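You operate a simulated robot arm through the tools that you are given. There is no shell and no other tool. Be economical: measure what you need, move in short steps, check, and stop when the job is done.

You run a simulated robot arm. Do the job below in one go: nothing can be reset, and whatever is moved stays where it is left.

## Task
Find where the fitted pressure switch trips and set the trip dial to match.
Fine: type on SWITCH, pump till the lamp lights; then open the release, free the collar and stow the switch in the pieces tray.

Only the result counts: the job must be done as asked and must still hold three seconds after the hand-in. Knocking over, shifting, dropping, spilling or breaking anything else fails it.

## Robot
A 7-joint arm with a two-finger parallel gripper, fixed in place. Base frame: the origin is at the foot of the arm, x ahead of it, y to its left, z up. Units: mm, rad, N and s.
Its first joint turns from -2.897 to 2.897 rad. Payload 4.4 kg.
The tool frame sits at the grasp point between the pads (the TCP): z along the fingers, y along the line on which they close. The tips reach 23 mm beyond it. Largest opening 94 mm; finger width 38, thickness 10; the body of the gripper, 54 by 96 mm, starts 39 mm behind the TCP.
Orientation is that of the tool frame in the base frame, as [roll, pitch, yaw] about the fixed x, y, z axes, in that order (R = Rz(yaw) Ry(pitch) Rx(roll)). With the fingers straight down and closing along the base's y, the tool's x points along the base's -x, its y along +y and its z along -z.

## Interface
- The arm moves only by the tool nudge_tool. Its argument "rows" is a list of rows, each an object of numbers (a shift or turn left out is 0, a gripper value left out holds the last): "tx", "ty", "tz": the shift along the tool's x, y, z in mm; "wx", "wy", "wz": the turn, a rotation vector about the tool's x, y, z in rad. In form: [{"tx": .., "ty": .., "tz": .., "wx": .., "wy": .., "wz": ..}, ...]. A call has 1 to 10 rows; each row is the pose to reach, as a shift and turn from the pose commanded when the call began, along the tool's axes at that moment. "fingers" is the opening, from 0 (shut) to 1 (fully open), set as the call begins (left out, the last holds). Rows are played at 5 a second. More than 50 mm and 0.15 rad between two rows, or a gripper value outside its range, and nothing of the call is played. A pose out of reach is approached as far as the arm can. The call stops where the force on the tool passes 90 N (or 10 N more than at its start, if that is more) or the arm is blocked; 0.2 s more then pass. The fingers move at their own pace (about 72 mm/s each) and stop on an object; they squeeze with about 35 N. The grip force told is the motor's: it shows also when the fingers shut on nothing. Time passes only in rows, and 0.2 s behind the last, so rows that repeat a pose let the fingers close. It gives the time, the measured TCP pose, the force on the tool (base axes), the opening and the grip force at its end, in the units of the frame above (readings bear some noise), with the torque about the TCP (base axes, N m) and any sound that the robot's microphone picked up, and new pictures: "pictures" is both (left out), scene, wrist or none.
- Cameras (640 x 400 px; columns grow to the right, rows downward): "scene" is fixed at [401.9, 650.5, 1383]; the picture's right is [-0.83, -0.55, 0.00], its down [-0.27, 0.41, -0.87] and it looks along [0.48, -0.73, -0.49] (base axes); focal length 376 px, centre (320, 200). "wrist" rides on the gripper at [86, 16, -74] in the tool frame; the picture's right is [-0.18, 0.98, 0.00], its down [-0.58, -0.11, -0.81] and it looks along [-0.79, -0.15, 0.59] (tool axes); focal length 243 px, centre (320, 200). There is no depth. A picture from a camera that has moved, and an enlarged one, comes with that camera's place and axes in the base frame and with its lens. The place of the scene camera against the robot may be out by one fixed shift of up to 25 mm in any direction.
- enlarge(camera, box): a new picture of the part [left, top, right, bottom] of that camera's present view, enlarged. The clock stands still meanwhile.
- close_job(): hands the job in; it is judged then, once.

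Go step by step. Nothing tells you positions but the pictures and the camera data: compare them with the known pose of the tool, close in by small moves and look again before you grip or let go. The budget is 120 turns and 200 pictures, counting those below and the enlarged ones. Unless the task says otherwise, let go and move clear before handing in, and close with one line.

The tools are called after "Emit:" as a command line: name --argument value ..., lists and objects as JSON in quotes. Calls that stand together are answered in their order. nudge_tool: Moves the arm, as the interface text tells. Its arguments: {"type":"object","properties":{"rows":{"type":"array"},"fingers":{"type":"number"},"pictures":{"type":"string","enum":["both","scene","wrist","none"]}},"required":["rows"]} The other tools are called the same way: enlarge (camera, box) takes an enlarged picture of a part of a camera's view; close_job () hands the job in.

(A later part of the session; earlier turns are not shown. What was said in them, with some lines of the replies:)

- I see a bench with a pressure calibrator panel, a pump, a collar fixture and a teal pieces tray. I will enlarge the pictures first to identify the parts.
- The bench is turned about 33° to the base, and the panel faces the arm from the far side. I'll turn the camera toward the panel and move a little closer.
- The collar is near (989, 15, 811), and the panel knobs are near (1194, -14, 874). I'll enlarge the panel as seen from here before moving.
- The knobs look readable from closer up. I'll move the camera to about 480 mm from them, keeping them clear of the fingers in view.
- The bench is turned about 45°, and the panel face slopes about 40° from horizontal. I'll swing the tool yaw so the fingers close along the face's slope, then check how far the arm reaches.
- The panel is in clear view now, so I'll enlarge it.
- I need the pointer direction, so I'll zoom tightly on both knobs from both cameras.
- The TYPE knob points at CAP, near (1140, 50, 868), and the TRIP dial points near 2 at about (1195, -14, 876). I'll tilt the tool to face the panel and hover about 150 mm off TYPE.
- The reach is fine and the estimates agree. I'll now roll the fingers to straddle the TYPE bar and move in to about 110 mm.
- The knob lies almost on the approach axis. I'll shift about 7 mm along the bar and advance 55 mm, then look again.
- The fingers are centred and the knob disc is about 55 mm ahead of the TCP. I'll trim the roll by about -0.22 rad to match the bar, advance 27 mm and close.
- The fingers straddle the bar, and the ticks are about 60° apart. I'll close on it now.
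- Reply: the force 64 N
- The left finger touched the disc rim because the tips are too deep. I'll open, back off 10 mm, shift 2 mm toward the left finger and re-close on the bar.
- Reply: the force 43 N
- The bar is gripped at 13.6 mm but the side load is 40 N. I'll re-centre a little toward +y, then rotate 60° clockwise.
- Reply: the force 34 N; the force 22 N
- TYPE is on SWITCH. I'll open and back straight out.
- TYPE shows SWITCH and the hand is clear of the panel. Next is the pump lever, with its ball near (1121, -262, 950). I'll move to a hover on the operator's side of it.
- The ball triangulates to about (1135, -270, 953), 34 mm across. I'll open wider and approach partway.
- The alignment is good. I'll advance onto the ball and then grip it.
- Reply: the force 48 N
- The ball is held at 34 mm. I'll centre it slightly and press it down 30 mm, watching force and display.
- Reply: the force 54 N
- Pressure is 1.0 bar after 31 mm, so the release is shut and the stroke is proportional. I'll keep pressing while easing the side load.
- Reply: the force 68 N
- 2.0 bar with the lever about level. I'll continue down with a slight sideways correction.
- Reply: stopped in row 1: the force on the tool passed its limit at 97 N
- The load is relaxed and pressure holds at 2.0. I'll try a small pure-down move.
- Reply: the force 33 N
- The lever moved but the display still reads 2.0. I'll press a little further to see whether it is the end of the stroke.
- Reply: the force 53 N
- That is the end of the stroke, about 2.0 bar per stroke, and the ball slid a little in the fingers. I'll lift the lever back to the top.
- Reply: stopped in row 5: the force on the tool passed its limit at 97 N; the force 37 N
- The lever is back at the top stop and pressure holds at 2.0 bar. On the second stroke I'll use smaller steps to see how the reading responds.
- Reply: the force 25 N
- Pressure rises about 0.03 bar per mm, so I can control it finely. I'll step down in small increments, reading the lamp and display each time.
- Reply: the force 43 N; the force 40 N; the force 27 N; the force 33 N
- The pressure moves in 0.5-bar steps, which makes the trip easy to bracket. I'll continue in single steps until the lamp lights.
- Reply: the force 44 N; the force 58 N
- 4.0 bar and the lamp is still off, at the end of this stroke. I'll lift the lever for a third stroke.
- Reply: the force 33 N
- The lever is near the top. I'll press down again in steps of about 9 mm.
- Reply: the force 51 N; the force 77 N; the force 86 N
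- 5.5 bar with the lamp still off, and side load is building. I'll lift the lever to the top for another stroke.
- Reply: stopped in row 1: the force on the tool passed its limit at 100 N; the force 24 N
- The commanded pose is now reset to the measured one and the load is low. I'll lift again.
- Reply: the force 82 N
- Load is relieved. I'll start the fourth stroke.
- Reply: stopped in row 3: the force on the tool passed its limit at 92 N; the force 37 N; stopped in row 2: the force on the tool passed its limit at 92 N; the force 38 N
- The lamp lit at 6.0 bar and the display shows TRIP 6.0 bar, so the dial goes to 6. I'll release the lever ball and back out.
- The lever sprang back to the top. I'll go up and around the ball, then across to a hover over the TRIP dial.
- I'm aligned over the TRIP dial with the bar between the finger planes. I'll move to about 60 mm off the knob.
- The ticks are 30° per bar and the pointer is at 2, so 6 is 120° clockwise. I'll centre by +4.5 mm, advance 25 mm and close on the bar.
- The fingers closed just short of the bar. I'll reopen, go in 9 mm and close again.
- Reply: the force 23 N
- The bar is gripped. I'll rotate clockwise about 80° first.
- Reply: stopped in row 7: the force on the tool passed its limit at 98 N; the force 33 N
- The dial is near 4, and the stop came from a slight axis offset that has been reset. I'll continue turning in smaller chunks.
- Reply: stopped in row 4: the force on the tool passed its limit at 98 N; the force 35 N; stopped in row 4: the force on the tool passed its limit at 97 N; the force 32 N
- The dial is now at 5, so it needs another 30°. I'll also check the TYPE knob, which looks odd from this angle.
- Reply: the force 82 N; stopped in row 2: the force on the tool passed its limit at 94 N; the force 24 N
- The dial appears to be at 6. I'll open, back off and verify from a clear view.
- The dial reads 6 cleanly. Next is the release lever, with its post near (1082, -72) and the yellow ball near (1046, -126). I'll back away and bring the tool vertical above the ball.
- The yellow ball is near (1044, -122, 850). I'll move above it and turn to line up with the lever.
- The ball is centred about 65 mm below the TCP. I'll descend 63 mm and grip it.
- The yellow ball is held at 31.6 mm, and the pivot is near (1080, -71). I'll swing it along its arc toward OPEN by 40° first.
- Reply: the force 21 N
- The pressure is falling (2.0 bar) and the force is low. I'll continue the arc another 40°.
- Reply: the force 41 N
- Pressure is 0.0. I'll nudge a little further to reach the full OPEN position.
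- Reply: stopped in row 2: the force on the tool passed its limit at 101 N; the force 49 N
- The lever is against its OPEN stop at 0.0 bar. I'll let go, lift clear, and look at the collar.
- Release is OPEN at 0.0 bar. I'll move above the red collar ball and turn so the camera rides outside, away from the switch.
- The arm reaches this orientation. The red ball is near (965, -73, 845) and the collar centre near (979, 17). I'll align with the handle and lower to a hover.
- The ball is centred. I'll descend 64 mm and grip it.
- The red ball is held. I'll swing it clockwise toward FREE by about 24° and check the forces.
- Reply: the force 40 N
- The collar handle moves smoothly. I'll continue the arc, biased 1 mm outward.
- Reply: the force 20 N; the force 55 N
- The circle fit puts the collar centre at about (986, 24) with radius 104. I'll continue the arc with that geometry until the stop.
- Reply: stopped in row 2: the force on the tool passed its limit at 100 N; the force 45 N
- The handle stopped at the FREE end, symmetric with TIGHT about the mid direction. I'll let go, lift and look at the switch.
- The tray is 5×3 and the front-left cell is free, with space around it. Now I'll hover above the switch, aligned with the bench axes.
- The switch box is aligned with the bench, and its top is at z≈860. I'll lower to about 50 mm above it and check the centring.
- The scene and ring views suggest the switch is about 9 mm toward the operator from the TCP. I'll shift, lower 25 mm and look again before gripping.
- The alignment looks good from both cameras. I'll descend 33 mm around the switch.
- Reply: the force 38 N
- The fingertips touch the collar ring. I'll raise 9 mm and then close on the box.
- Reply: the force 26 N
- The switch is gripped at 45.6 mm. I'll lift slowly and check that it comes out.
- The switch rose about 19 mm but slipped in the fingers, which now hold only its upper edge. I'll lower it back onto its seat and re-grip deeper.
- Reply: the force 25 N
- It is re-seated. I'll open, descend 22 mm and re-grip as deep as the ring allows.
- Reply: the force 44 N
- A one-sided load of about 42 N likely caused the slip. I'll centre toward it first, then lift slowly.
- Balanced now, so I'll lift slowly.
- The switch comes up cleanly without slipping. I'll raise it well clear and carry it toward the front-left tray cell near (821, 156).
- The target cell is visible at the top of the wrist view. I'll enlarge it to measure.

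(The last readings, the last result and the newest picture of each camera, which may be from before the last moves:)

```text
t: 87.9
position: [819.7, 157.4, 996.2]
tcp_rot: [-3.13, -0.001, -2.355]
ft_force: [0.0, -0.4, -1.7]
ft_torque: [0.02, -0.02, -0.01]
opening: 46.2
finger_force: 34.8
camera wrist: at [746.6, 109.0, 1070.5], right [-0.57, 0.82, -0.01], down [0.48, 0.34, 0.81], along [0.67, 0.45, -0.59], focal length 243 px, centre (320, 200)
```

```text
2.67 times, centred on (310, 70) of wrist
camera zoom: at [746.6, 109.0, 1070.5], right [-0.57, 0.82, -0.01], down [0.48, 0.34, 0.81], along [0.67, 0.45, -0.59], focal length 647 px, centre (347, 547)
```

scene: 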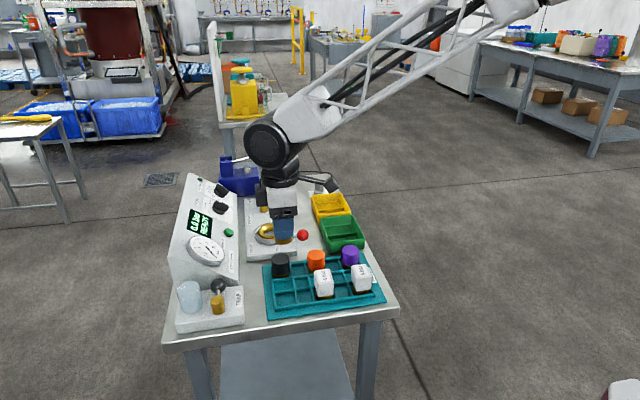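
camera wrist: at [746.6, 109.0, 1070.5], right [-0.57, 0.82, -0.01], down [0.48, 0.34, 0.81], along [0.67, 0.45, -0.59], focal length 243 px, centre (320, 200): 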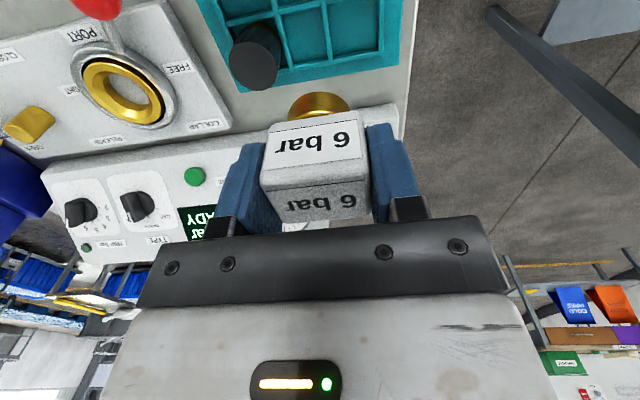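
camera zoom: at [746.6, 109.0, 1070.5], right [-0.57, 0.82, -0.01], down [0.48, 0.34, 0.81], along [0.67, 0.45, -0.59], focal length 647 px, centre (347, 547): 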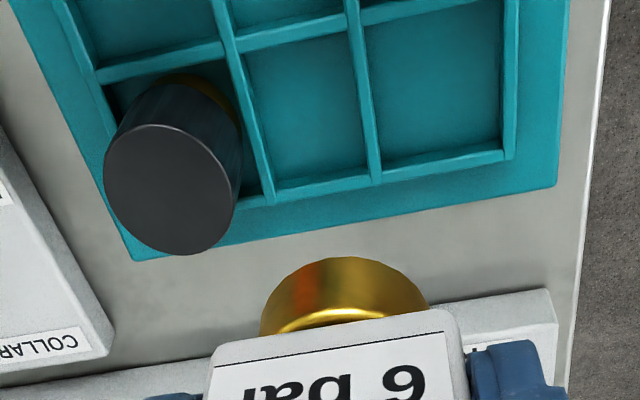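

The front-left cell centre is about (808, 188). I'll shift there and descend 60 mm, then re-measure, since the brass base leaves only a few mm of margin.

Emit:
nudge_tool --rows '[{"tx": -7, "ty": 15}, {"tx": -13.4, "ty": 30.4}, {"tx": -13.4, "ty": 30.4, "tz": 30}, {"tx": -13.4, "ty": 30.4, "tz": 60}, {"tx": -13.4, "ty": 30.4, "tz": 60}]' --pictures "wrist"

Emit:
enlarge --camera "wrist" --box '[190, 0, 430, 140]'

Emit:
enlarge --camera "scene" --box '[240, 210, 360, 320]'

```text
t: 89.1
position: [809.5, 187.7, 939.4]
tcp_rot: [-3.131, -0.001, -2.354]
ft_force: [-0.1, 0.1, -1.8]
ft_torque: [0.05, 0.01, 0.02]
opening: 45.5
finger_force: 34.9
camera wrist: at [736.2, 138.8, 1012.6], right [-0.57, 0.82, -0.01], down [0.48, 0.34, 0.81], along [0.67, 0.45, -0.59], focal length 243 px, centre (320, 200)
```

wrist: 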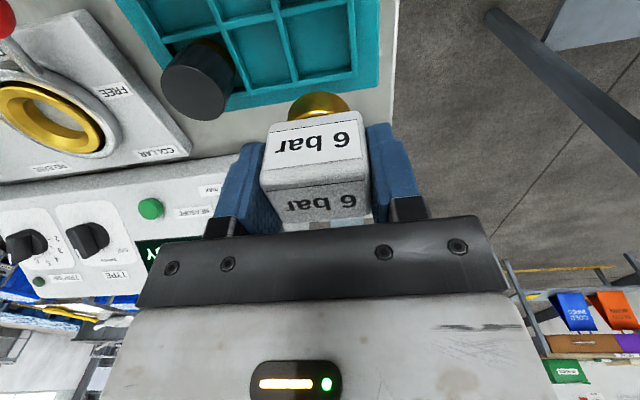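

```text
2.67 times, centred on (310, 70) of wrist
camera zoom: at [736.2, 138.8, 1012.6], right [-0.57, 0.82, -0.01], down [0.48, 0.34, 0.81], along [0.67, 0.45, -0.59], focal length 647 px, centre (347, 547)
```

zoom: 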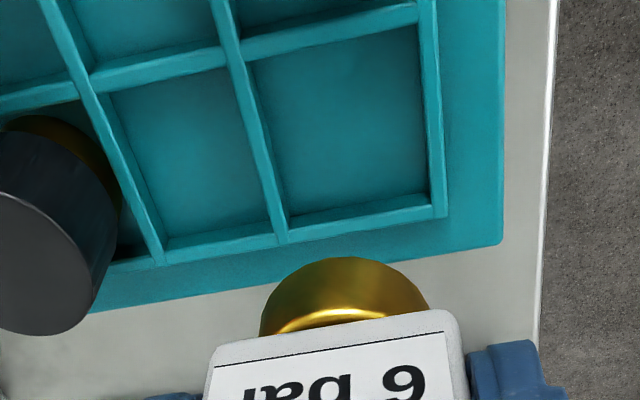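

```text
3.64 times, centred on (300, 265) of scene
camera zoom: at [401.9, 650.5, 1383.0], right [-0.83, -0.55, 0.0], down [-0.27, 0.41, -0.87], along [0.48, -0.73, -0.49], focal length 1367 px, centre (393, -36)
```

zoom: 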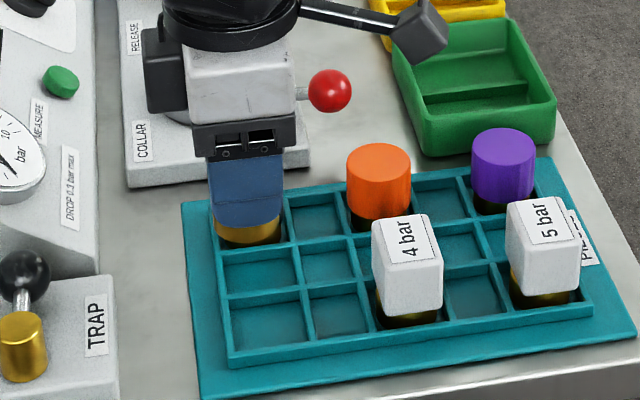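

Two views agree the cell floor is near z≈806 and the switch must shift about 9 mm toward the operator. I'll correct and descend 50 mm.

Emit:
nudge_tool --rows '[{"tx": 8.7, "ty": 1}, {"tx": 8.7, "ty": 1, "tz": 25}, {"tx": 8.7, "ty": 1, "tz": 50}, {"tx": 8.7, "ty": 1, "tz": 50}]' --pictures "wrist"

Emit:
enlarge --camera "wrist" --box '[190, 0, 430, 140]'

Emit:
enlarge --camera "scene" --box '[240, 230, 340, 320]'

```text
t: 90.1
position: [803.1, 182.5, 885.0]
tcp_rot: [-3.132, -0.001, -2.354]
ft_force: [0.7, 0.0, -1.2]
ft_torque: [0.0, 0.0, -0.01]
opening: 45.7
finger_force: 35.2
camera wrist: at [730.3, 133.5, 959.5], right [-0.57, 0.82, -0.01], down [0.48, 0.34, 0.81], along [0.67, 0.45, -0.59], focal length 243 px, centre (320, 200)
```

wrist: 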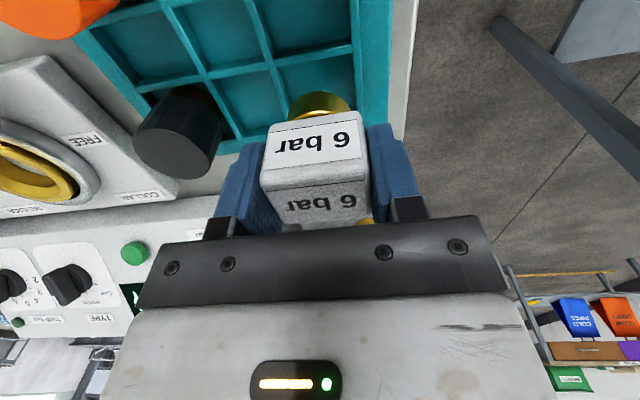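

```text
2.67 times, centred on (310, 70) of wrist
camera zoom: at [730.3, 133.5, 959.5], right [-0.57, 0.82, -0.01], down [0.48, 0.34, 0.81], along [0.67, 0.45, -0.59], focal length 647 px, centre (347, 547)
```

zoom: 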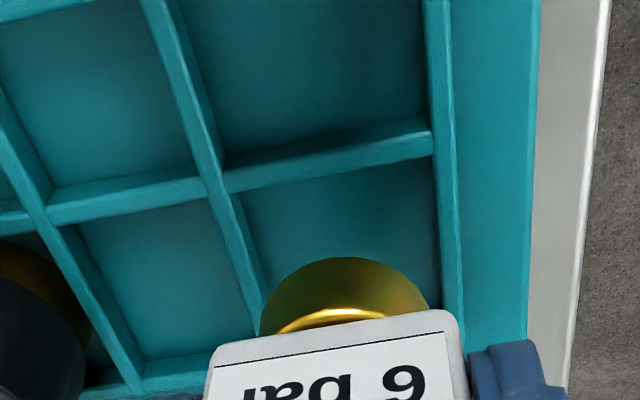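

```text
4.44 times, centred on (290, 275) of scene
camera zoom: at [401.9, 650.5, 1383.0], right [-0.83, -0.55, 0.0], down [-0.27, 0.41, -0.87], along [0.48, -0.73, -0.49], focal length 1671 px, centre (453, -133)
```

zoom: 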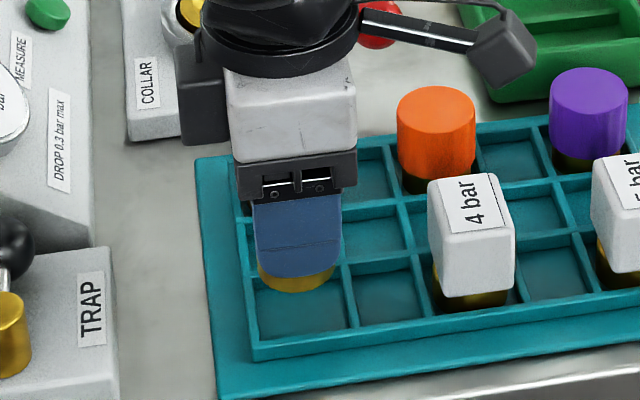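

The switch is nearly centred over the cell. I'll shift 1.5 mm and descend 15 mm more, then look again.

Emit:
nudge_tool --rows '[{"tx": 1.5}, {"tx": 1.5, "tz": 8}, {"tx": 1.5, "tz": 15}, {"tx": 1.5, "tz": 15}]' --pictures "wrist"

Emit:
enlarge --camera "wrist" --box '[230, 40, 400, 140]'

Emit:
enlarge --camera "scene" --box '[250, 250, 330, 320]'

```text
t: 91.1
position: [802.4, 180.6, 871.4]
tcp_rot: [-3.132, -0.002, -2.354]
ft_force: [-0.1, -0.5, -2.0]
ft_torque: [-0.02, 0.02, -0.02]
opening: 45.6
finger_force: 35.4
camera wrist: at [728.9, 131.7, 945.9], right [-0.57, 0.82, -0.01], down [0.48, 0.34, 0.81], along [0.67, 0.45, -0.59], focal length 243 px, centre (320, 200)
```

wrist: 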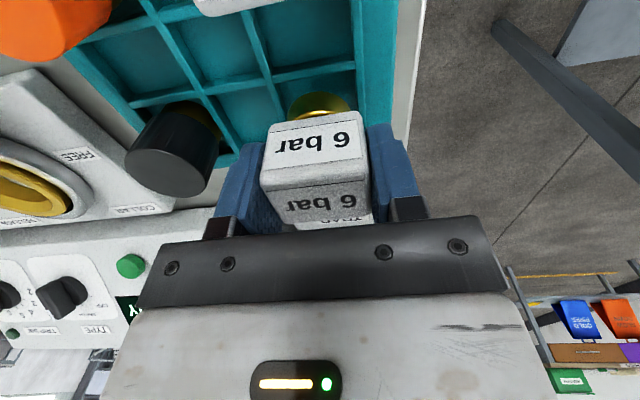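

```text
3.76 times, centred on (315, 90) of wrist
camera zoom: at [728.9, 131.7, 945.9], right [-0.57, 0.82, -0.01], down [0.48, 0.34, 0.81], along [0.67, 0.45, -0.59], focal length 913 px, centre (339, 614)
```

zoom: 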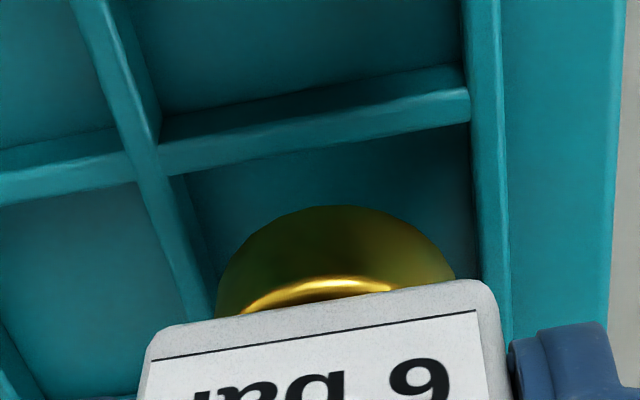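

```text
5.71 times, centred on (290, 285) of scene
camera zoom: at [401.9, 650.5, 1383.0], right [-0.83, -0.55, 0.0], down [-0.27, 0.41, -0.87], along [0.48, -0.73, -0.49], focal length 2148 px, centre (491, -286)
```

zoom: 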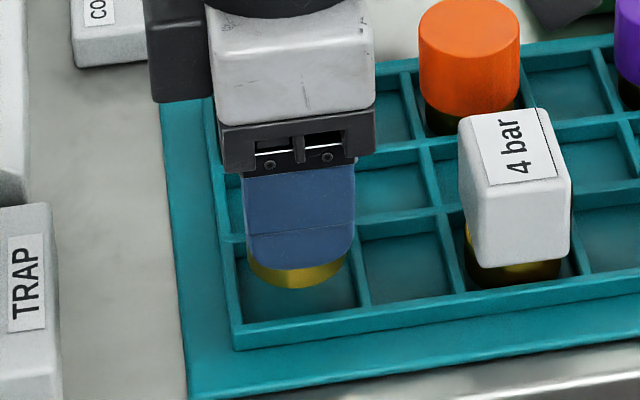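

The base sits inside the cell walls in both views. I'll lower gently and watch the force.

Emit:
nudge_tool --rows '[{"tz": 3}, {"tz": 6}, {"tz": 9}, {"tz": 9}]' --pictures "wrist"

Emit:
enlarge --camera "wrist" --box '[230, 40, 400, 140]'

Emit:
enlarge --camera "scene" --box '[250, 250, 330, 320]'

```text
t: 92.1
position: [801.7, 180.2, 863.4]
tcp_rot: [-3.132, 0.0, -2.355]
ft_force: [-0.4, 0.4, -2.2]
ft_torque: [-0.04, -0.01, 0.0]
opening: 45.8
finger_force: 35.1
camera wrist: at [728.8, 131.3, 936.8], right [-0.57, 0.82, -0.01], down [0.48, 0.34, 0.81], along [0.67, 0.45, -0.59], focal length 243 px, centre (320, 200)
```

wrist: 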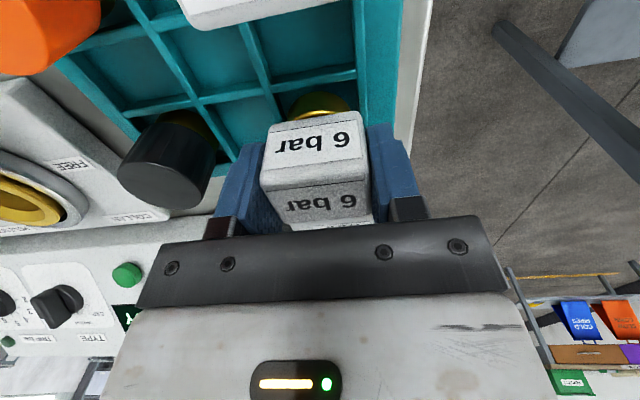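

```text
3.76 times, centred on (315, 90) of wrist
camera zoom: at [728.8, 131.3, 936.8], right [-0.57, 0.82, -0.01], down [0.48, 0.34, 0.81], along [0.67, 0.45, -0.59], focal length 913 px, centre (339, 614)
```

zoom: 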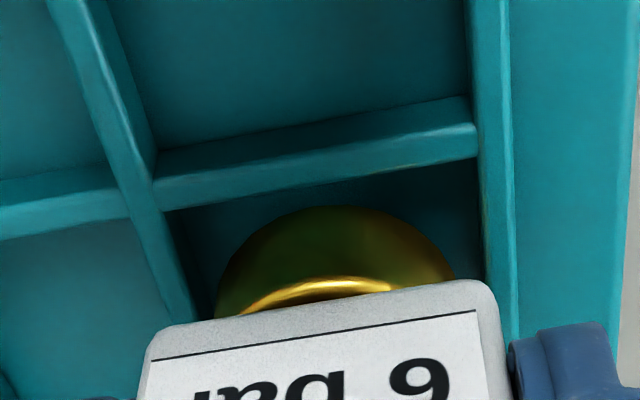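

```text
5.71 times, centred on (290, 285) of scene
camera zoom: at [401.9, 650.5, 1383.0], right [-0.83, -0.55, 0.0], down [-0.27, 0.41, -0.87], along [0.48, -0.73, -0.49], focal length 2148 px, centre (491, -286)
```

zoom: 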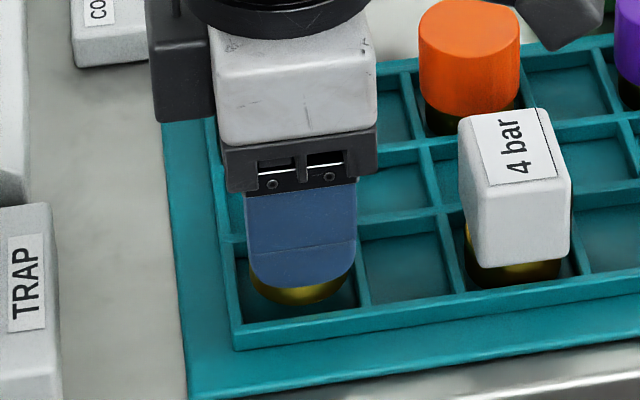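

It's inside the cell with no contact yet. I'll trim 1 mm and keep lowering until it touches the floor.

Emit:
nudge_tool --rows '[{"tx": -1, "tz": 2}, {"tx": -1, "tz": 4}, {"tx": -1, "tz": 6}, {"tx": -1, "tz": 6}]' --pictures "none"

Emit:
enlarge --camera "scene" --box '[250, 250, 330, 320]'

```text
t: 93.1
position: [801.9, 180.5, 858.7]
tcp_rot: [-3.131, 0.001, -2.352]
ft_force: [-0.4, 0.5, -2.0]
ft_torque: [-0.02, 0.0, -0.03]
opening: 45.5
finger_force: 35.5
```

```text
5.71 times, centred on (290, 285) of scene
camera zoom: at [401.9, 650.5, 1383.0], right [-0.83, -0.55, 0.0], down [-0.27, 0.41, -0.87], along [0.48, -0.73, -0.49], focal length 2148 px, centre (491, -286)
```

zoom: 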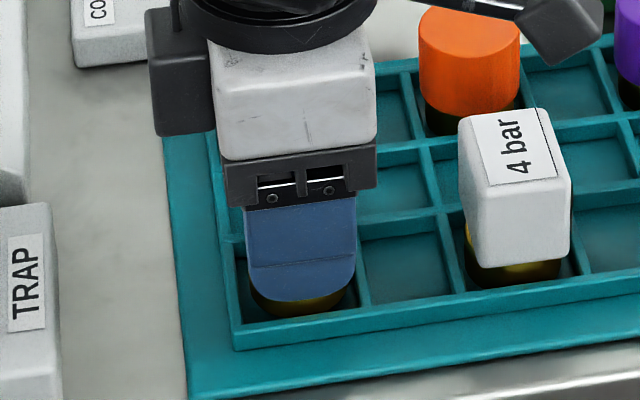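

Emit:
nudge_tool --rows '[{"tz": 2}, {"tz": 4}, {"tz": 6}, {"tz": 6}]' --pictures "none"

Emit:
enlarge --camera "scene" --box '[250, 250, 330, 320]'

Emit:
enlarge --camera "wrist" --box '[200, 40, 430, 240]'

```text
t: 94.1
position: [801.0, 181.2, 851.6]
tcp_rot: [-3.13, 0.002, -2.354]
ft_force: [-5.2, 1.4, 15.2]
ft_torque: [0.19, 0.46, 0.04]
opening: 45.9
finger_force: 34.9
```

```text
5.71 times, centred on (290, 285) of scene
camera zoom: at [401.9, 650.5, 1383.0], right [-0.83, -0.55, 0.0], down [-0.27, 0.41, -0.87], along [0.48, -0.73, -0.49], focal length 2148 px, centre (491, -286)
```

zoom: 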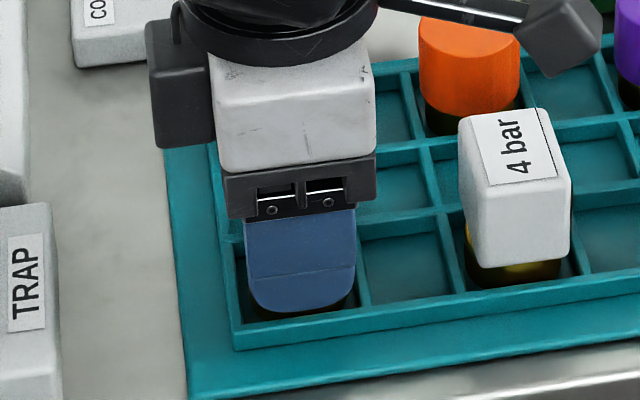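

```text
2.00 times, centred on (315, 140) of wrist
camera zoom: at [728.5, 132.6, 926.0], right [-0.57, 0.82, -0.01], down [0.48, 0.34, 0.81], along [0.67, 0.45, -0.59], focal length 485 px, centre (330, 320)
```

zoom: 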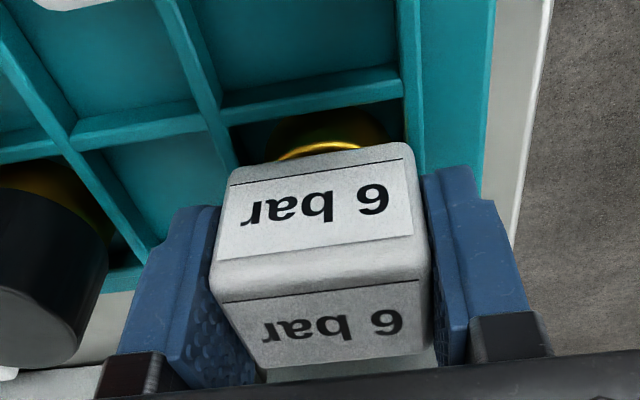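

The switch touched down with a 15 N reading. I'll open the fingers modestly and rise straight up.

Emit:
nudge_tool --rows '[{"tz": -1}, {"tz": -1}, {"tz": -1}]' --fingers 0.62 --pictures "wrist"

Emit:
nudge_tool --rows '[{"tz": -15}, {"tz": -35}, {"tz": -65}, {"tz": -100}, {"tz": -140}]' --pictures "both"

Emit:
enlarge --camera "scene" --box '[240, 220, 400, 330]'

Emit:
enlarge --camera "scene" --box '[170, 140, 320, 260]'

```text
t: 94.9
position: [801.8, 181.4, 851.9]
tcp_rot: [-3.132, 0.0, -2.354]
ft_force: [0.0, 0.2, -0.3]
ft_torque: [0.02, -0.02, -0.01]
opening: 58.3
finger_force: 0.0
camera wrist: at [728.4, 132.5, 925.8], right [-0.57, 0.82, -0.01], down [0.48, 0.34, 0.81], along [0.67, 0.45, -0.59], focal length 243 px, centre (320, 200)
```

wrist: 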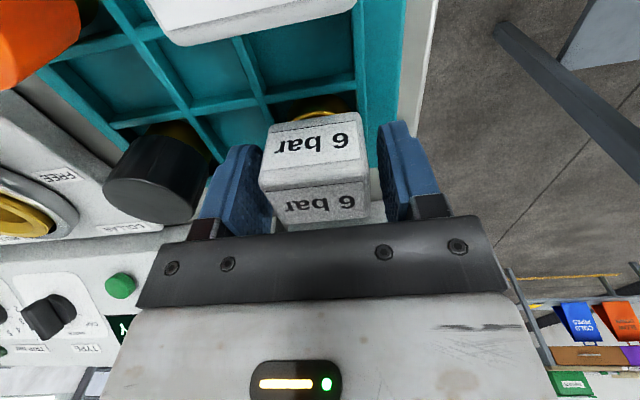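

```text
t: 96.1
position: [800.8, 178.1, 988.0]
tcp_rot: [-3.131, 0.001, -2.353]
ft_force: [-0.2, -0.3, -0.2]
ft_torque: [-0.02, 0.01, -0.03]
opening: 58.5
finger_force: 0.1
camera wrist: at [727.6, 130.2, 1062.9], right [-0.57, 0.82, -0.01], down [0.48, 0.34, 0.81], along [0.67, 0.45, -0.59], focal length 243 px, centre (320, 200)
```

scene: 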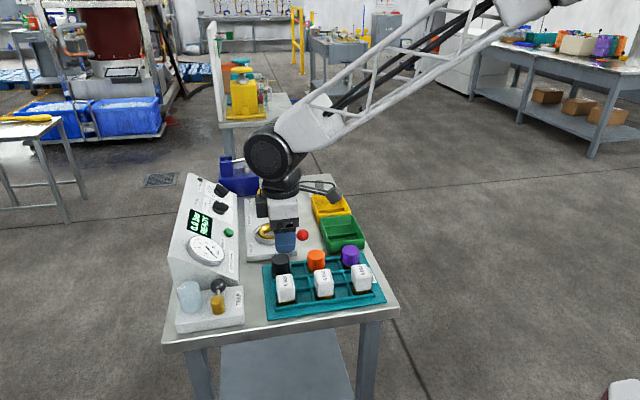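
wrist: 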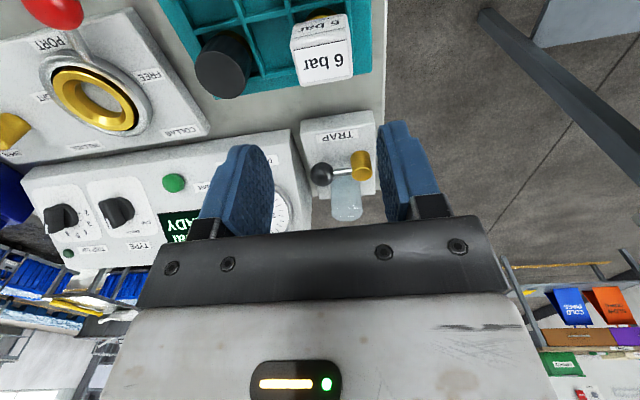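

```text
3.64 times, centred on (320, 275) of scene
camera zoom: at [401.9, 650.5, 1383.0], right [-0.83, -0.55, 0.0], down [-0.27, 0.41, -0.87], along [0.48, -0.73, -0.49], focal length 1367 px, centre (320, -73)
```

zoom: 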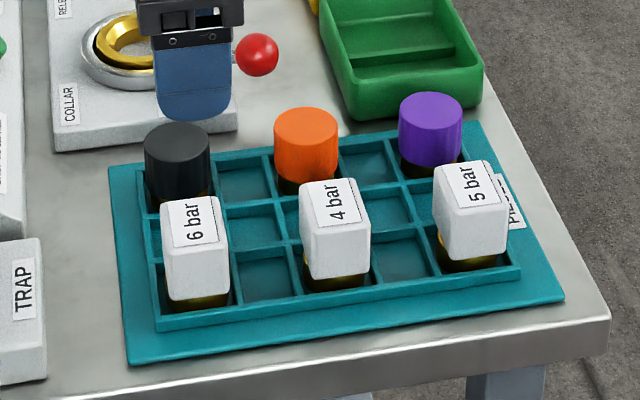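

```text
3.33 times, centred on (245, 200) of scene
camera zoom: at [401.9, 650.5, 1383.0], right [-0.83, -0.55, 0.0], down [-0.27, 0.41, -0.87], along [0.48, -0.73, -0.49], focal length 1253 px, centre (570, 200)
```

zoom: 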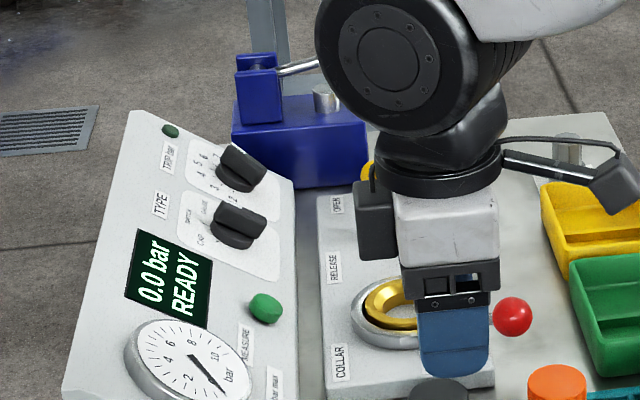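

The switch sits upright in its tray cell and the hand is clear. The dial is at 6, TYPE is on SWITCH, the release is open and the collar is free. I'll hand in now.

Emit:
close_job

```text
The job is handed in.
```

The fitted switch tripped at 6.0 bar and the trip dial is set to 6. The release is open at 0.0 bar, the collar is free, and the switch is stowed in a free cell of the pieces tray. The last stroke carried the pressure on to 6.5 bar after the lamp lit. On the first lift the switch slipped in the grip, so I set it back on its seat, re-gripped and lifted it out cleanly.
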